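You operate a simulated robot arm through the tools that you are given. There is no shell and no other tool. Be economical: measure what you need, move in short steps, check, and stop when the job is done.

The job below is to be done with a simulated robot arm. You get a single attempt, and the scene is never put back.

TASK
Open the desk drawer.

The check looks at the end state, three seconds after you hand in, the way a careful person would. Anything else that was tipped, shoved, dropped, spilled or broken makes it a failure.

THE ROBOT
A 7-joint arm with a two-finger parallel gripper, fixed in place. Base frame: the origin is at the foot of the arm, x ahead of it, y to its left, z up. Units: m, rad, N and s.
Its first joint turns from -2.897 to 2.897 rad. Payload 4.4 kg.
Tool frame: the origin (TCP) lies between the finger pads and is the grasp point; the fingertips stand 0.023 m ahead of it; z points along the fingers, y is the line along which they close. The gripper opens to 0.094 m. The fingers are 0.038 m wide and 0.01 m thick; the gripper's body (0.054 by 0.096 m) begins 0.039 m behind the TCP.
Orientation is that of the tool frame in the base frame, as a unit quaternion [x, y, z, w]. With the fingers straight down and closing along the base's y, the tool's x points along the base's -x, its y along +y and its z along -z.

THE INTERFACE
- The arm moves only by the tool send_rows. Its arguments are lists of equal length, an entry for each row: "offset": the shift along the tool's x, y, z in m, a list of three; "angular": the turn, a rotation vector about the tool's x, y, z in rad, a list of three; "fingers": the opening, from 0 (shut) to 1 (fully open). In form: {"offset": [[dx, dy, dz], ...], "angular": [[wx, wy, wz], ...], "fingers": [fingers, ...]}. A call has 1 to 10 rows; each row is the pose to reach, as a shift and turn from the pose commanded when the call began, along the tool's axes at that moment. Rows are played at 5 a second. More than 0.05 m and 0.15 rad between two rows, or a gripper value outside its range, and nothing of the call is played. A pose out of reach is approached as far as the arm can. The call stops where the force on the tool passes 40 N (or 10 N more than at its start, if that is more) or the arm is blocked; 0.2 s more then pass. Each finger travels about 0.072 m/s and halts on what it meets, pressing with about 28 N; the grip force reading is that of the motor and also rises with nothing between the fingers. The clock runs only during rows and for 0.2 s after the last one: add rows that repeat a pose to give the fingers time. The reply holds the time, the measured pose of the TCP, the force on the tool along the base axes, the opening and the grip force, in the units named above and with some noise.
- Cameras (640 x 400 px; columns grow to the right, rows downward): "scene" is fixed at [0.3992, 0.6505, 1.344]; the picture's right is [-0.69, -0.72, 0.00], its down [-0.48, 0.46, -0.74] and it looks along [0.54, -0.52, -0.67] (base axes); focal length 350 px, centre (320, 200). "wrist" rides on the gripper at [-0.039, 0, -0.044] in the tool frame; the picture's right is [0.00, -1.00, 0.00], its down [0.97, 0.00, -0.24] and it looks along [0.24, 0.00, 0.97] (tool axes); focal length 218 px, centre (320, 200). There is no depth. A picture from a camera that has moved, and an enlarged one, comes with that camera's place and axes in the base frame and with its lens.
- capture(camera): a new picture of that camera. It takes no simulated time.
- inspect(camera, box): a new picture of the part [left, top, right, bottom] of that camera's present view, enlarged. It takes no simulated time.
- hand_in(): hands the job in; it is judged then, once.

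Work in short steps. Places have to be worked out from the pictures, the camera data and where the tool is seen: move nearer, look again, correct. Check each grasp and each placing, and mend what went wrong. You have 90 turns and 36 pictures in all, those below and enlarged ones among them. Open the gripper and draw the arm clear of the work before you hand the job in, unless the task says otherwise; then end with one line.

The tools are called after "Request:" by a JSON object that holds its "api" and its "payload". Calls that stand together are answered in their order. send_rows: Moves the arm, as the interface text tells. Its arguments: {"type":"object","properties":{"offset":{"type":"array"},"angular":{"type":"array"},"fingers":{"type":"array"}},"required":["offset","angular","fingers"]} The other tools are called the same way: capture (camera) takes a picture; inspect (camera, box) takes an enlarged picture of a part of a camera's view; hand_in () hands the job in.

At the start:

```text
time_s: 0.0
eef_pos: [0.8111, 0.3482, 0.9074]
orientation: [0.001, 1.0, 0.0, 0.0]
contact_force: [-0.8, -0.3, -0.5]
grip_width: 0.0938
gripper_force: 0.1
```

scene: 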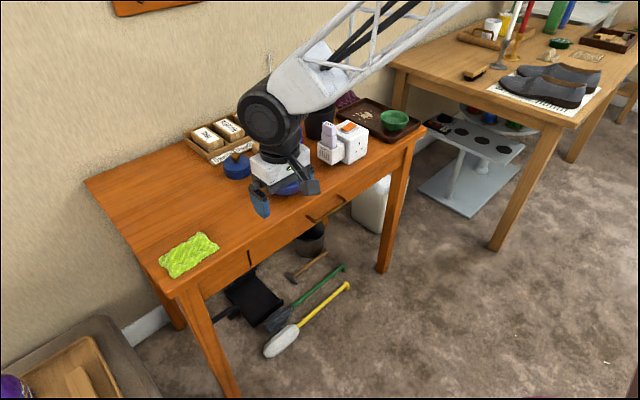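
wrist: 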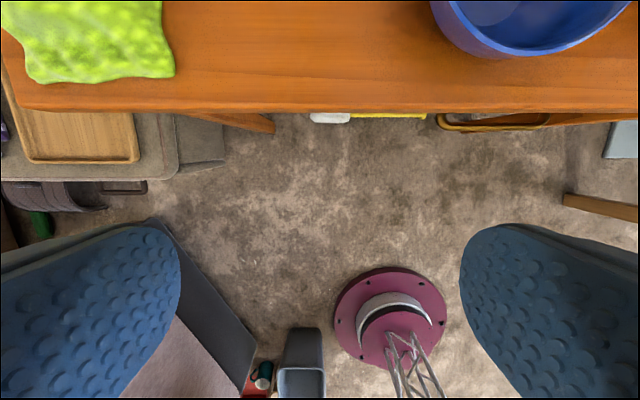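

I'll look at the drawer front and handle up close before moving.

Request:
{"api": "inspect", "payload": {"camera": "scene", "box": [220, 130, 440, 290]}}

Request:
{"api": "inspect", "payload": {"camera": "wrist", "box": [200, 60, 640, 180]}}

```text
2.50 times, centred on (330, 210) of scene
camera zoom: at [0.3992, 0.6505, 1.344], right [-0.69, -0.72, 0.0], down [-0.48, 0.46, -0.74], along [0.54, -0.52, -0.67], focal length 875 px, centre (295, 175)
```

zoom: 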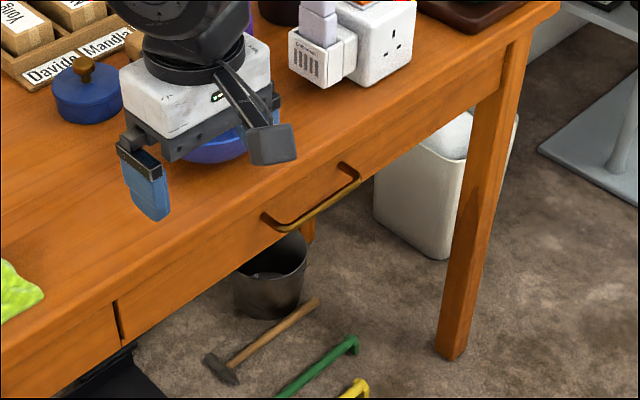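

```text
1.45 times, centred on (420, 120) of wrist
camera zoom: at [0.8495, 0.3489, 0.9515], right [0.0, -1.0, 0.0], down [-0.97, 0.0, 0.24], along [-0.24, 0.0, -0.97], focal length 318 px, centre (174, 316)
```

zoom: 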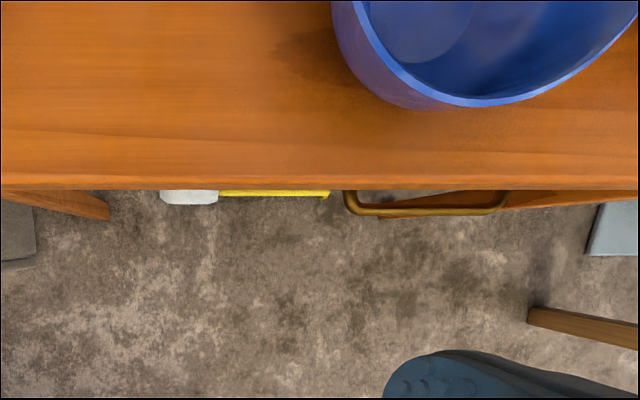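

Triangulating the handle from both views puts the bar at about x=0.866, y=0.14–0.24, z=0.74, which makes the table top about 0.77. That is higher than the stated 0.634, so I trust the pictures and will recheck. I'll back off from the desk and pitch the tool forward so the camera faces the drawer.

Request:
{"api": "send_rows", "payload": {"offset": [[0.03, 0, 0], [0.06, -0.01, 0], [0.09, -0.03, 0.01], [0.12, -0.05, 0.02], [0.14, -0.07, 0.03], [0.15, -0.09, 0.05], [0.15, -0.11, 0.07], [0.15, -0.13, 0.08], [0.15, -0.15, 0.09], [0.15, -0.158, 0.1]], "angular": [[0, -0.149, 0], [0, -0.298, 0], [0, -0.447, 0], [0, -0.596, 0], [0, -0.745, 0], [0, -0.894, 0], [0, -1.043, 0], [0, -1.192, 0], [0, -1.341, 0], [0, -1.49, 0]], "fingers": [1, 1, 1, 1, 1, 1, 1, 1, 1, 1]}}

```text
time_s: 2.2
eef_pos: [0.6619, 0.1923, 0.8079]
orientation: [0.0, 0.734, 0.001, 0.679]
contact_force: [0.4, 0.6, 0.0]
grip_width: 0.0941
gripper_force: 0.0
```

The arm reached the pose, so I'll look at the drawer front with the wrist camera.

Request:
{"api": "capture", "payload": {"camera": "wrist"}}

Request:
{"api": "capture", "payload": {"camera": "scene"}}

```text
31 pictures are left
camera wrist: at [0.6195, 0.1914, 0.8505], right [0.0, -1.0, 0.0], down [-0.31, 0.0, -0.95], along [0.95, 0.0, -0.31], focal length 218 px, centre (320, 200)
```

wrist: 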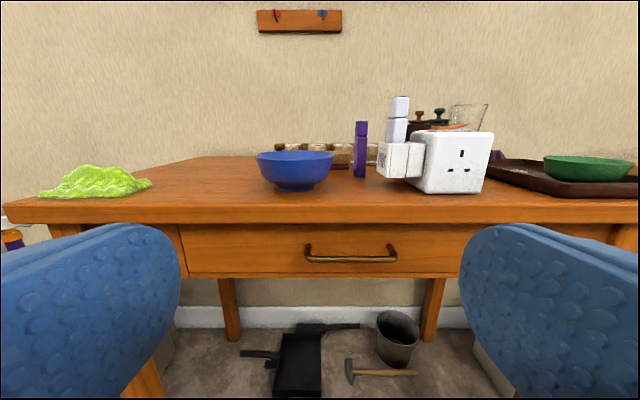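

```text
30 pictures are left
```

scene: 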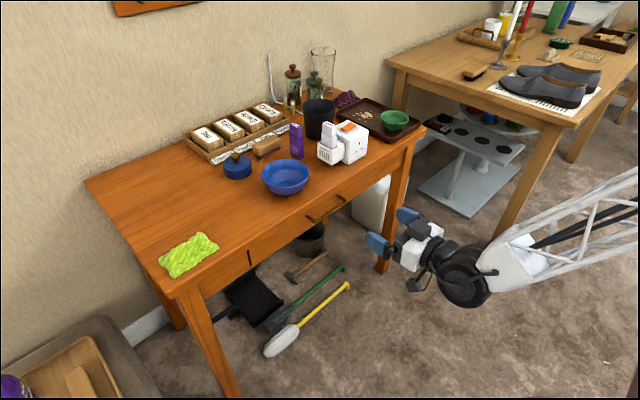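

The two wrist views agree: bar at x≈0.87, y≈0.09–0.21, z≈0.686, and table lip underside at about 0.727. I'll lower the tool to the handle's height, roll it 90° so the fingers close vertically, and narrow the opening.

Request:
{"api": "send_rows", "payload": {"offset": [[0.012, -0.004, 0.005], [0.024, -0.008, 0.01], [0.036, -0.012, 0.016], [0.048, -0.016, 0.022], [0.06, -0.02, 0.028], [0.072, -0.025, 0.034], [0.084, -0.03, 0.04], [0.096, -0.034, 0.046], [0.108, -0.038, 0.052], [0.1177, -0.042, 0.059]], "angular": [[0, 0, 0.149], [0, 0, 0.298], [0, 0, 0.447], [0, 0, 0.596], [0, 0, 0.745], [0, 0, 0.894], [0, 0, 1.043], [0, 0, 1.192], [0, 0, 1.341], [0, 0, 1.49]], "fingers": [1, 1, 1, 0.8, 0.6, 0.5, 0.4, 0.4, 0.4, 0.4]}}

```text
time_s: 4.4
eef_pos: [0.779, 0.1752, 1.0161]
orientation: [0.533, 0.665, 0.319, 0.414]
contact_force: [-0.1, 0.1, 0.2]
grip_width: 0.0376
gripper_force: 0.0
out of reach, approached as far as the arm can: row 1, 2, 3, 4, 5, 6, 7, 8, 9, 10
```

The arm couldn't reach that pose and ended up high, at z=1.016, with an odd orientation. I'll look before doing anything more.

Request:
{"api": "capture", "payload": {"camera": "scene"}}

Request:
{"api": "capture", "payload": {"camera": "wrist"}}

```text
29 pictures are left
```

scene: 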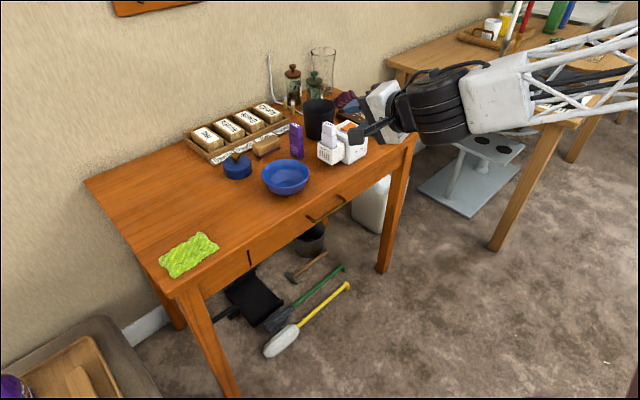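

```text
28 pictures are left
camera wrist: at [0.7432, 0.1375, 1.043], right [-0.45, -0.23, -0.87], down [-0.3, 0.95, -0.09], along [0.84, 0.22, -0.49], focal length 218 px, centre (320, 200)
```

wrist: 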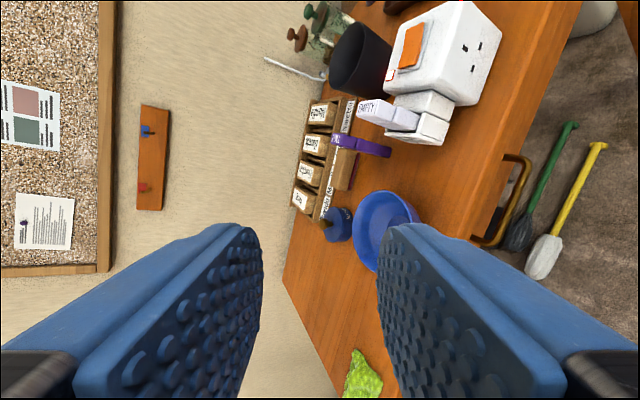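

Nothing was touched; a joint limit stopped a level tool at that height. The tool is already rolled and about 27° below level, so I'll aim for a 45° downward tilt with the fingers closing in the x–z plane, which should be easier to reach. I'll rotate to that and start down in front of the desk.

Request:
{"api": "send_rows", "payload": {"offset": [[0, -0.027, 0.005], [0, -0.053, 0.01], [-0.001, -0.08, 0.015], [-0.001, -0.106, 0.019]], "angular": [[0.077, 0.0125, 0.056], [0.154, 0.025, 0.112], [0.231, 0.0375, 0.168], [0.309, 0.05, 0.224]], "fingers": [0.4, 0.4, 0.4, 0.4]}}

```text
time_s: 5.4
eef_pos: [0.7432, 0.144, 0.9113]
orientation: [0.653, 0.653, 0.27, 0.273]
contact_force: [0.3, -0.8, 0.5]
grip_width: 0.0377
gripper_force: 0.1
```

That is the orientation I wanted, exactly 45°. Next I'll descend to about 0.13 m short of the handle along the tool axis.

Request:
{"api": "send_rows", "payload": {"offset": [[0.002, -0.017, 0.028], [0.003, -0.034, 0.057], [0.005, -0.052, 0.086], [0.006, -0.069, 0.1145]], "angular": [[0, 0, 0], [0, 0, 0], [0, 0, 0], [0, 0, 0]], "fingers": [0.4, 0.4, 0.4, 0.4]}}

Request:
{"api": "capture", "payload": {"camera": "wrist"}}

Request:
{"api": "inspect", "payload": {"camera": "scene", "box": [220, 130, 440, 290]}}

```text
time_s: 6.4
eef_pos: [0.7772, 0.1466, 0.7889]
orientation: [0.655, 0.655, 0.265, 0.268]
contact_force: [-1.3, -0.1, 0.9]
grip_width: 0.0376
gripper_force: 0.1
out of reach, approached as far as the arm can: row 4
```

```text
27 pictures are left
camera wrist: at [0.7465, 0.1076, 0.8207], right [-0.71, 0.0, -0.7], down [-0.17, 0.97, 0.17], along [0.68, 0.24, -0.69], focal length 218 px, centre (320, 200)
```

wrist: 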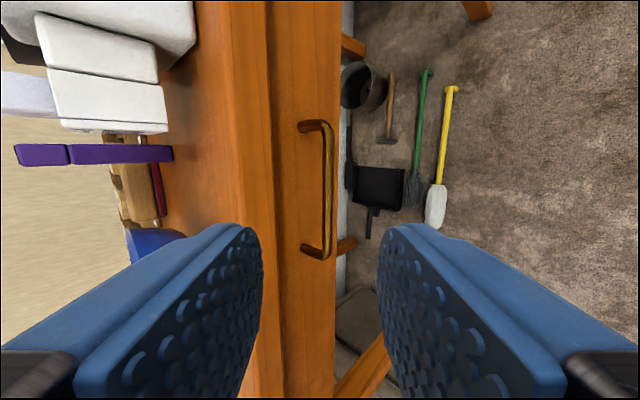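

```text
2.50 times, centred on (330, 210) of scene
camera zoom: at [0.3992, 0.6505, 1.344], right [-0.69, -0.72, 0.0], down [-0.48, 0.46, -0.74], along [0.54, -0.52, -0.67], focal length 875 px, centre (295, 175)
```

zoom: 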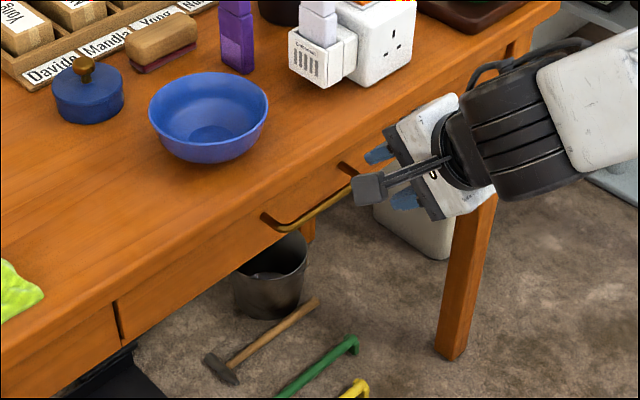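

The handle is confirmed at about (0.87, 0.146, 0.687), standing some 3 cm off the drawer panel, with the table lip overhanging. A 45° tilt is the reach limit here. So I'll go 60° down with the gripper wide open and hook the front finger behind the bar, which also keeps the gripper body clear of the lip.

Request:
{"api": "send_rows", "payload": {"offset": [[0, 0, 0.0], [0, -0.006, 0.009], [0, -0.011, 0.018], [0, -0.016, 0.0266], [0, -0.016, 0.0266]], "angular": [[0.08, 0, 0], [0.16, 0, 0], [0.25, 0, 0], [0.25, 0, 0], [0.25, 0, 0]], "fingers": [0.6, 0.8, 1, 1, 1]}}

Request:
{"api": "capture", "payload": {"camera": "wrist"}}

```text
time_s: 7.6
eef_pos: [0.7865, 0.1462, 0.7584]
orientation: [0.682, 0.681, 0.187, 0.189]
contact_force: [0.4, -0.2, -1.0]
grip_width: 0.0939
gripper_force: 0.1
```

```text
25 pictures are left
camera wrist: at [0.7627, 0.1069, 0.7967], right [-0.86, 0.0, -0.51], down [-0.12, 0.97, 0.2], along [0.5, 0.23, -0.83], focal length 218 px, centre (320, 200)
```

wrist: 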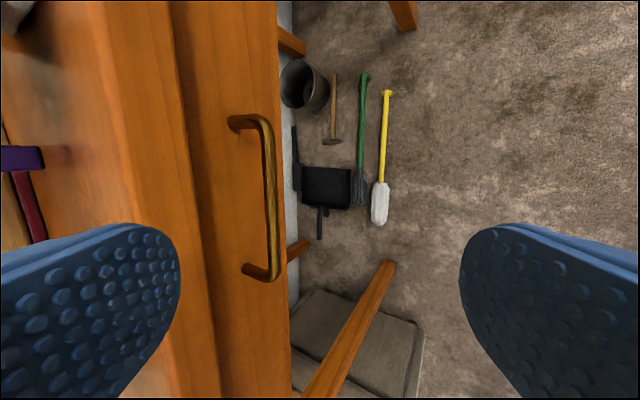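

The bar again solves to (0.87, 0.139, 0.687), and the lip underside is higher than I thought, which helps. I'll advance along the tool axis part of the way and check where the front finger is.

Request:
{"api": "send_rows", "payload": {"offset": [[-0.003, -0.001, 0.015], [-0.006, -0.002, 0.03], [-0.006, -0.0024, 0.045], [-0.006, -0.0024, 0.06]], "angular": [[0, 0, 0], [0, 0, 0], [0, 0, 0], [0, 0, 0]], "fingers": [1, 1, 1, 1]}}

Request:
{"api": "capture", "payload": {"camera": "wrist"}}

Request:
{"api": "inspect", "payload": {"camera": "scene", "box": [265, 150, 385, 240]}}

```text
time_s: 8.6
eef_pos: [0.815, 0.1403, 0.7066]
orientation: [0.683, 0.681, 0.186, 0.189]
contact_force: [0.2, -1.2, 0.3]
grip_width: 0.0941
gripper_force: 0.2
```

```text
24 pictures are left
camera wrist: at [0.791, 0.1008, 0.7441], right [-0.86, 0.0, -0.51], down [-0.12, 0.97, 0.2], along [0.5, 0.23, -0.83], focal length 218 px, centre (320, 200)
```

wrist: 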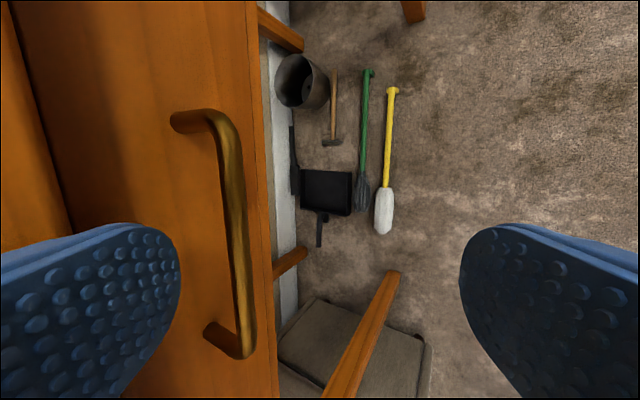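

```text
4.44 times, centred on (325, 195) of scene
camera zoom: at [0.3992, 0.6505, 1.344], right [-0.69, -0.72, 0.0], down [-0.48, 0.46, -0.74], along [0.54, -0.52, -0.67], focal length 1556 px, centre (298, 222)
```

zoom: 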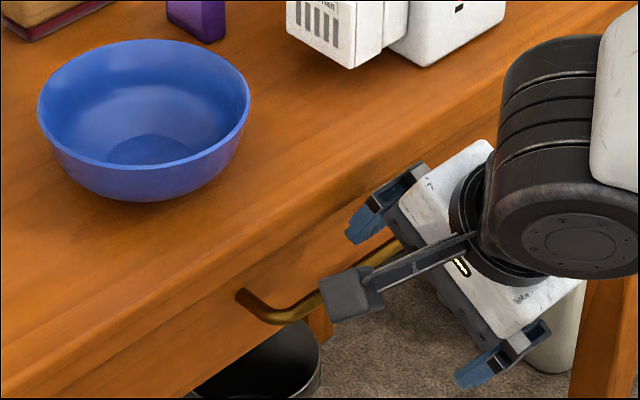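

The finger tip is above and behind the bar line. The estimates put the bar between tool y 0.038 and 0.043, with the finger's inner face at 0.047. I'll shift about 4 mm toward the panel for clearance and go 2.5 cm deeper.

Request:
{"api": "send_rows", "payload": {"offset": [[0, 0.004, 0.0], [0, 0.004, 0.01], [0, 0.004, 0.018], [0, 0.004, 0.025]], "angular": [[0, 0, 0], [0, 0, 0], [0, 0, 0], [0, 0, 0]], "fingers": [1, 1, 1, 1]}}

Request:
{"api": "capture", "payload": {"camera": "wrist"}}

Request:
{"api": "inspect", "payload": {"camera": "scene", "box": [265, 150, 385, 240]}}

```text
time_s: 9.6
eef_pos: [0.8296, 0.1404, 0.6864]
orientation: [0.682, 0.681, 0.187, 0.19]
contact_force: [-0.4, 0.6, 0.0]
grip_width: 0.094
gripper_force: 0.1
```

```text
22 pictures are left
camera wrist: at [0.8073, 0.1006, 0.7241], right [-0.86, 0.0, -0.51], down [-0.12, 0.97, 0.2], along [0.5, 0.23, -0.83], focal length 218 px, centre (320, 200)
```

wrist: 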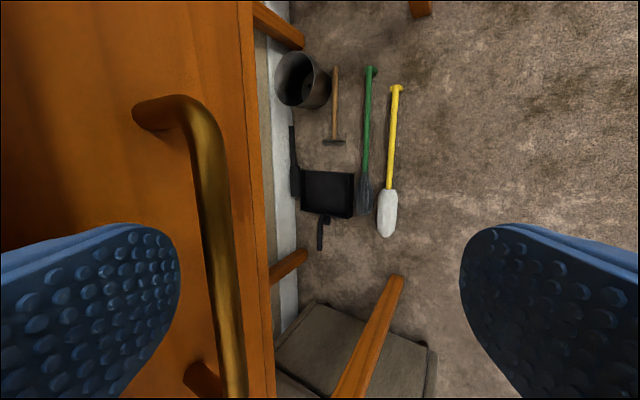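

```text
4.44 times, centred on (325, 195) of scene
camera zoom: at [0.3992, 0.6505, 1.344], right [-0.69, -0.72, 0.0], down [-0.48, 0.46, -0.74], along [0.54, -0.52, -0.67], focal length 1556 px, centre (298, 222)
```

zoom: 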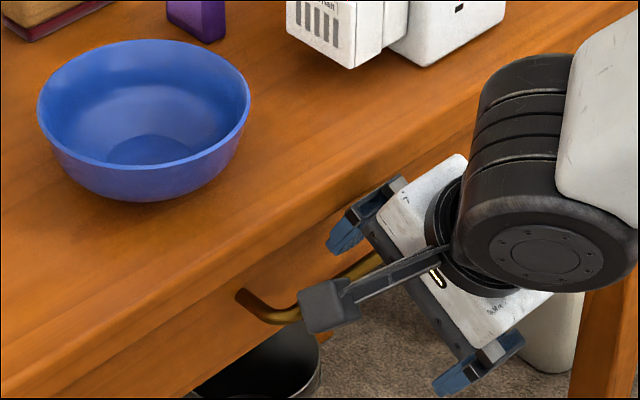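

No contact yet, and the bar is clearly on the inner side of the front finger with a gap. I'll go another 14 mm deeper to hook it.

Request:
{"api": "send_rows", "payload": {"offset": [[0, 0, 0.005], [0, 0, 0.01], [0, 0, 0.014]], "angular": [[0, 0, 0], [0, 0, 0], [0, 0, 0]], "fingers": [1, 1, 1]}}

Request:
{"api": "capture", "payload": {"camera": "wrist"}}

Request:
{"api": "inspect", "payload": {"camera": "scene", "box": [265, 150, 385, 240]}}

```text
time_s: 10.4
eef_pos: [0.8386, 0.1392, 0.675]
orientation: [0.683, 0.68, 0.186, 0.189]
contact_force: [0.2, 0.7, -0.2]
grip_width: 0.094
gripper_force: 0.0
```

```text
20 pictures are left
camera wrist: at [0.8146, 0.1008, 0.7125], right [-0.86, 0.0, -0.51], down [-0.12, 0.97, 0.2], along [0.5, 0.23, -0.83], focal length 218 px, centre (320, 200)
```

wrist: 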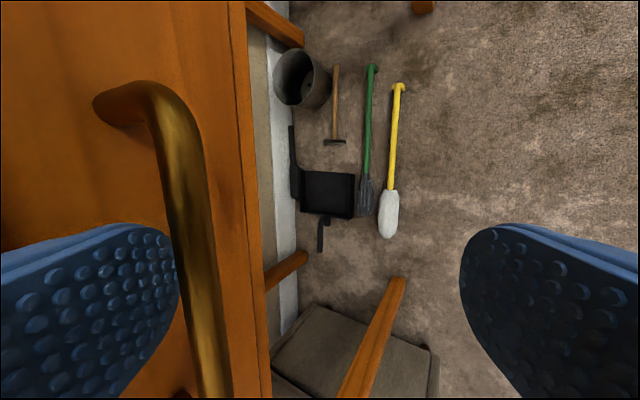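

```text
4.44 times, centred on (325, 195) of scene
camera zoom: at [0.3992, 0.6505, 1.344], right [-0.69, -0.72, 0.0], down [-0.48, 0.46, -0.74], along [0.54, -0.52, -0.67], focal length 1556 px, centre (298, 222)
```

zoom: 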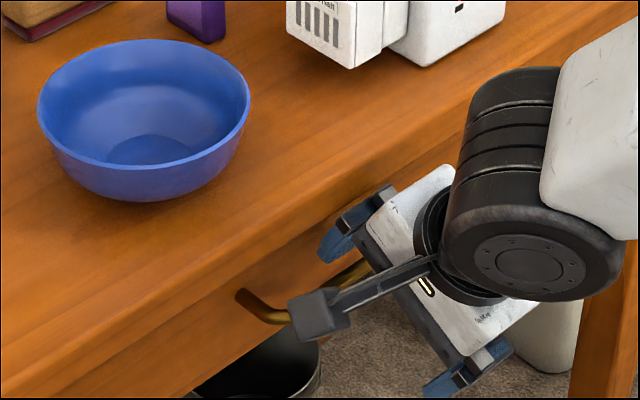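

The bar now occludes the finger's edge, so the tip is past it. I'll go 6 mm deeper, then start pulling straight back along −x by about 4 cm.

Request:
{"api": "send_rows", "payload": {"offset": [[0, 0, 0.006], [0, -0.0086, 0.0009], [0, -0.0172, -0.0042], [0, -0.0258, -0.0094], [0, -0.0344, -0.0145]], "angular": [[0, 0, 0], [0, 0, 0], [0, 0, 0], [0, 0, 0], [0, 0, 0]], "fingers": [1, 1, 1, 1, 1]}}

Request:
{"api": "capture", "payload": {"camera": "wrist"}}

```text
time_s: 11.6
eef_pos: [0.8011, 0.1398, 0.6707]
orientation: [0.683, 0.681, 0.186, 0.189]
contact_force: [2.8, -0.2, 3.1]
grip_width: 0.0939
gripper_force: 0.0
```

```text
18 pictures are left
camera wrist: at [0.7776, 0.1007, 0.7078], right [-0.86, 0.0, -0.51], down [-0.12, 0.97, 0.2], along [0.5, 0.23, -0.83], focal length 218 px, centre (320, 200)
```

wrist: 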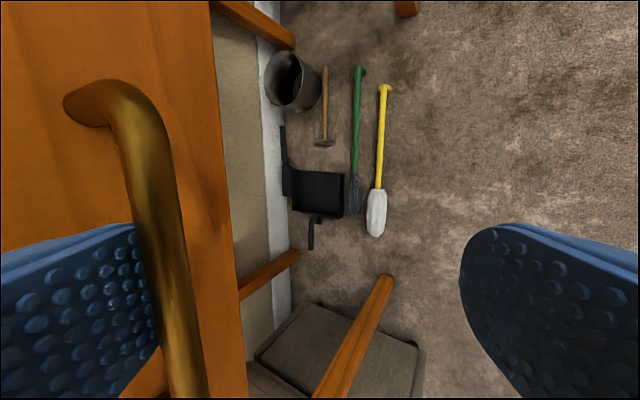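

The force reads about 3–4 N and the handle is moving with the finger, so the drawer is opening. I'll keep pulling.

Request:
{"api": "send_rows", "payload": {"offset": [[0, -0.0172, -0.0102], [0, -0.0344, -0.0205], [0, -0.0515, -0.0307], [0, -0.0687, -0.041], [0, -0.0859, -0.0512]], "angular": [[0, 0, 0], [0, 0, 0], [0, 0, 0], [0, 0, 0], [0, 0, 0]], "fingers": [1, 1, 1, 1, 1]}}

Request:
{"api": "capture", "payload": {"camera": "scene"}}

```text
time_s: 12.8
eef_pos: [0.7008, 0.1403, 0.6702]
orientation: [0.682, 0.681, 0.186, 0.189]
contact_force: [1.3, -0.4, -0.2]
grip_width: 0.0941
gripper_force: 0.0
```

```text
17 pictures are left
```

scene: 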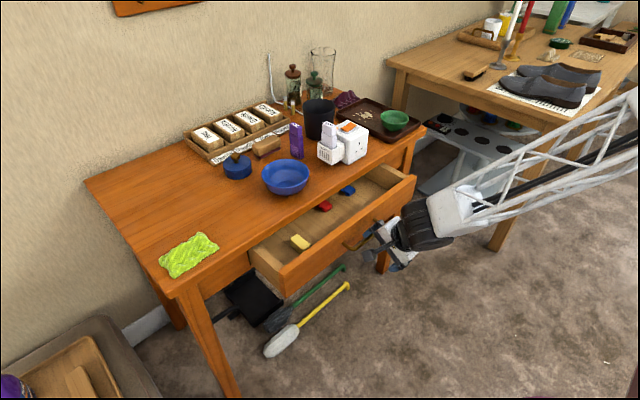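

The drawer is open about 13 cm and nothing else has moved. I'll pull gently further, watching the force for the end stop.

Request:
{"api": "send_rows", "payload": {"offset": [[0, -0.0129, -0.0077], [0, -0.0258, -0.0154], [0, -0.0387, -0.023], [0, -0.0515, -0.0307], [0, -0.0644, -0.0384]], "angular": [[0, 0, 0], [0, 0, 0], [0, 0, 0], [0, 0, 0], [0, 0, 0]], "fingers": [1, 1, 1, 1, 1]}}

Request:
{"api": "capture", "payload": {"camera": "scene"}}

```text
time_s: 14.0
eef_pos: [0.626, 0.1403, 0.671]
orientation: [0.682, 0.681, 0.186, 0.189]
contact_force: [1.8, 0.2, -0.2]
grip_width: 0.0942
gripper_force: 0.0
```

```text
16 pictures are left
```

scene: 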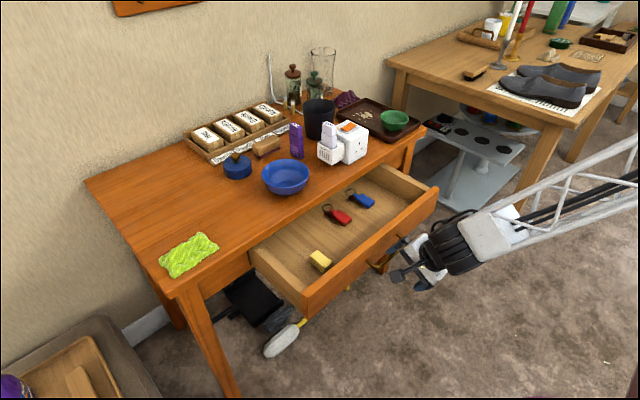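

The drawer is open about 20 cm and still sliding freely. I'll take another 5 cm slowly to get it fully open.

Request:
{"api": "send_rows", "payload": {"offset": [[0, -0.0086, -0.0051], [0, -0.0172, -0.0102], [0, -0.0258, -0.0154], [0, -0.0344, -0.0205], [0, -0.043, -0.0256]], "angular": [[0, 0, 0], [0, 0, 0], [0, 0, 0], [0, 0, 0], [0, 0, 0]], "fingers": [1, 1, 1, 1, 1]}}

Request:
{"api": "capture", "payload": {"camera": "scene"}}

```text
time_s: 15.2
eef_pos: [0.5784, 0.1405, 0.6763]
orientation: [0.683, 0.682, 0.183, 0.186]
contact_force: [2.2, 0.1, 0.6]
grip_width: 0.0938
gripper_force: 0.0
out of reach, approached as far as the arm can: row 4, 5
```

```text
15 pictures are left
```

scene: 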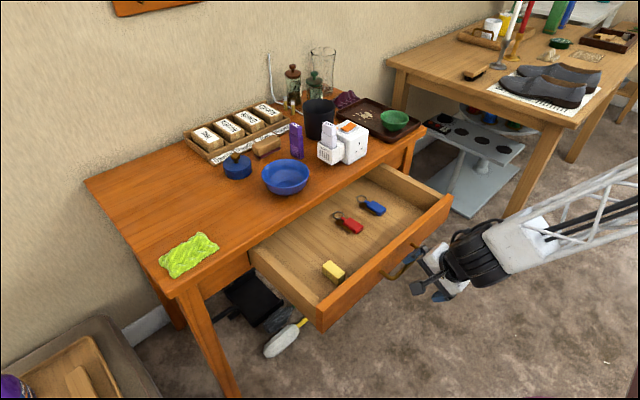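

The drawer is about 25 cm open and the arm is at its reach limit in this tilt. I'll ease off the bar with a few millimetres toward the panel, then withdraw the finger along its own axis.

Request:
{"api": "send_rows", "payload": {"offset": [[0, 0.004, 0], [0, 0.005, -0.012], [0, 0.005, -0.03], [0, 0.005, -0.05], [0, 0.005, -0.07]], "angular": [[0, 0, 0], [0, 0, 0], [0, 0, 0], [0, 0, 0], [0, 0, 0]], "fingers": [1, 1, 1, 1, 1]}}

Request:
{"api": "capture", "payload": {"camera": "wrist"}}

```text
time_s: 16.4
eef_pos: [0.5459, 0.1396, 0.7398]
orientation: [0.683, 0.68, 0.186, 0.19]
contact_force: [-0.2, 0.3, 0.6]
grip_width: 0.0939
gripper_force: 0.1
```

```text
14 pictures are left
camera wrist: at [0.5229, 0.1007, 0.777], right [-0.86, 0.0, -0.51], down [-0.12, 0.97, 0.2], along [0.5, 0.23, -0.83], focal length 218 px, centre (320, 200)
```

wrist: 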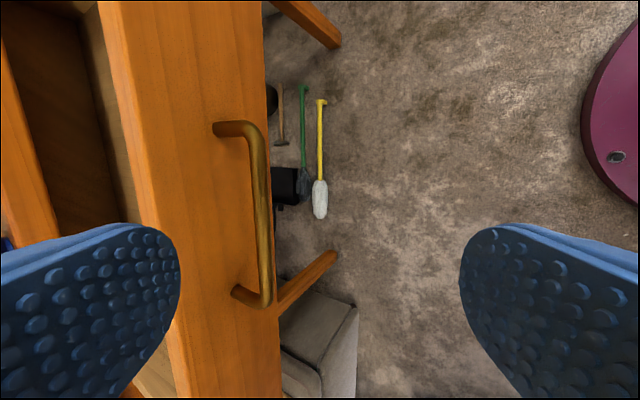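

The finger is free of the handle. I'll back straight up and away, then check the final scene.

Request:
{"api": "send_rows", "payload": {"offset": [[0, 0, -0.03], [0, 0, -0.06], [0, 0, -0.09], [0, 0, -0.12]], "angular": [[0, 0, 0], [0, 0, 0], [0, 0, 0], [0, 0, 0]], "fingers": [1, 1, 1, 1]}}

Request:
{"api": "capture", "payload": {"camera": "scene"}}

```text
time_s: 17.4
eef_pos: [0.4849, 0.1411, 0.8411]
orientation: [0.683, 0.681, 0.185, 0.189]
contact_force: [-0.5, -0.6, -0.2]
grip_width: 0.0941
gripper_force: 0.1
```

```text
13 pictures are left
```

scene: 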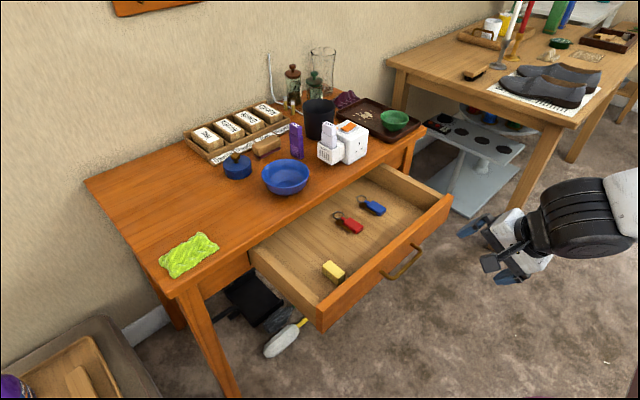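

The drawer stayed open, nothing else was disturbed, and the arm is clear with the gripper open, so I'm handing in.

Request:
{"api": "hand_in", "payload": {}}

```text
The job is handed in.
```

The desk drawer is open about 25 cm, nothing else appears to have moved, and the arm is clear of the desk with the gripper open.
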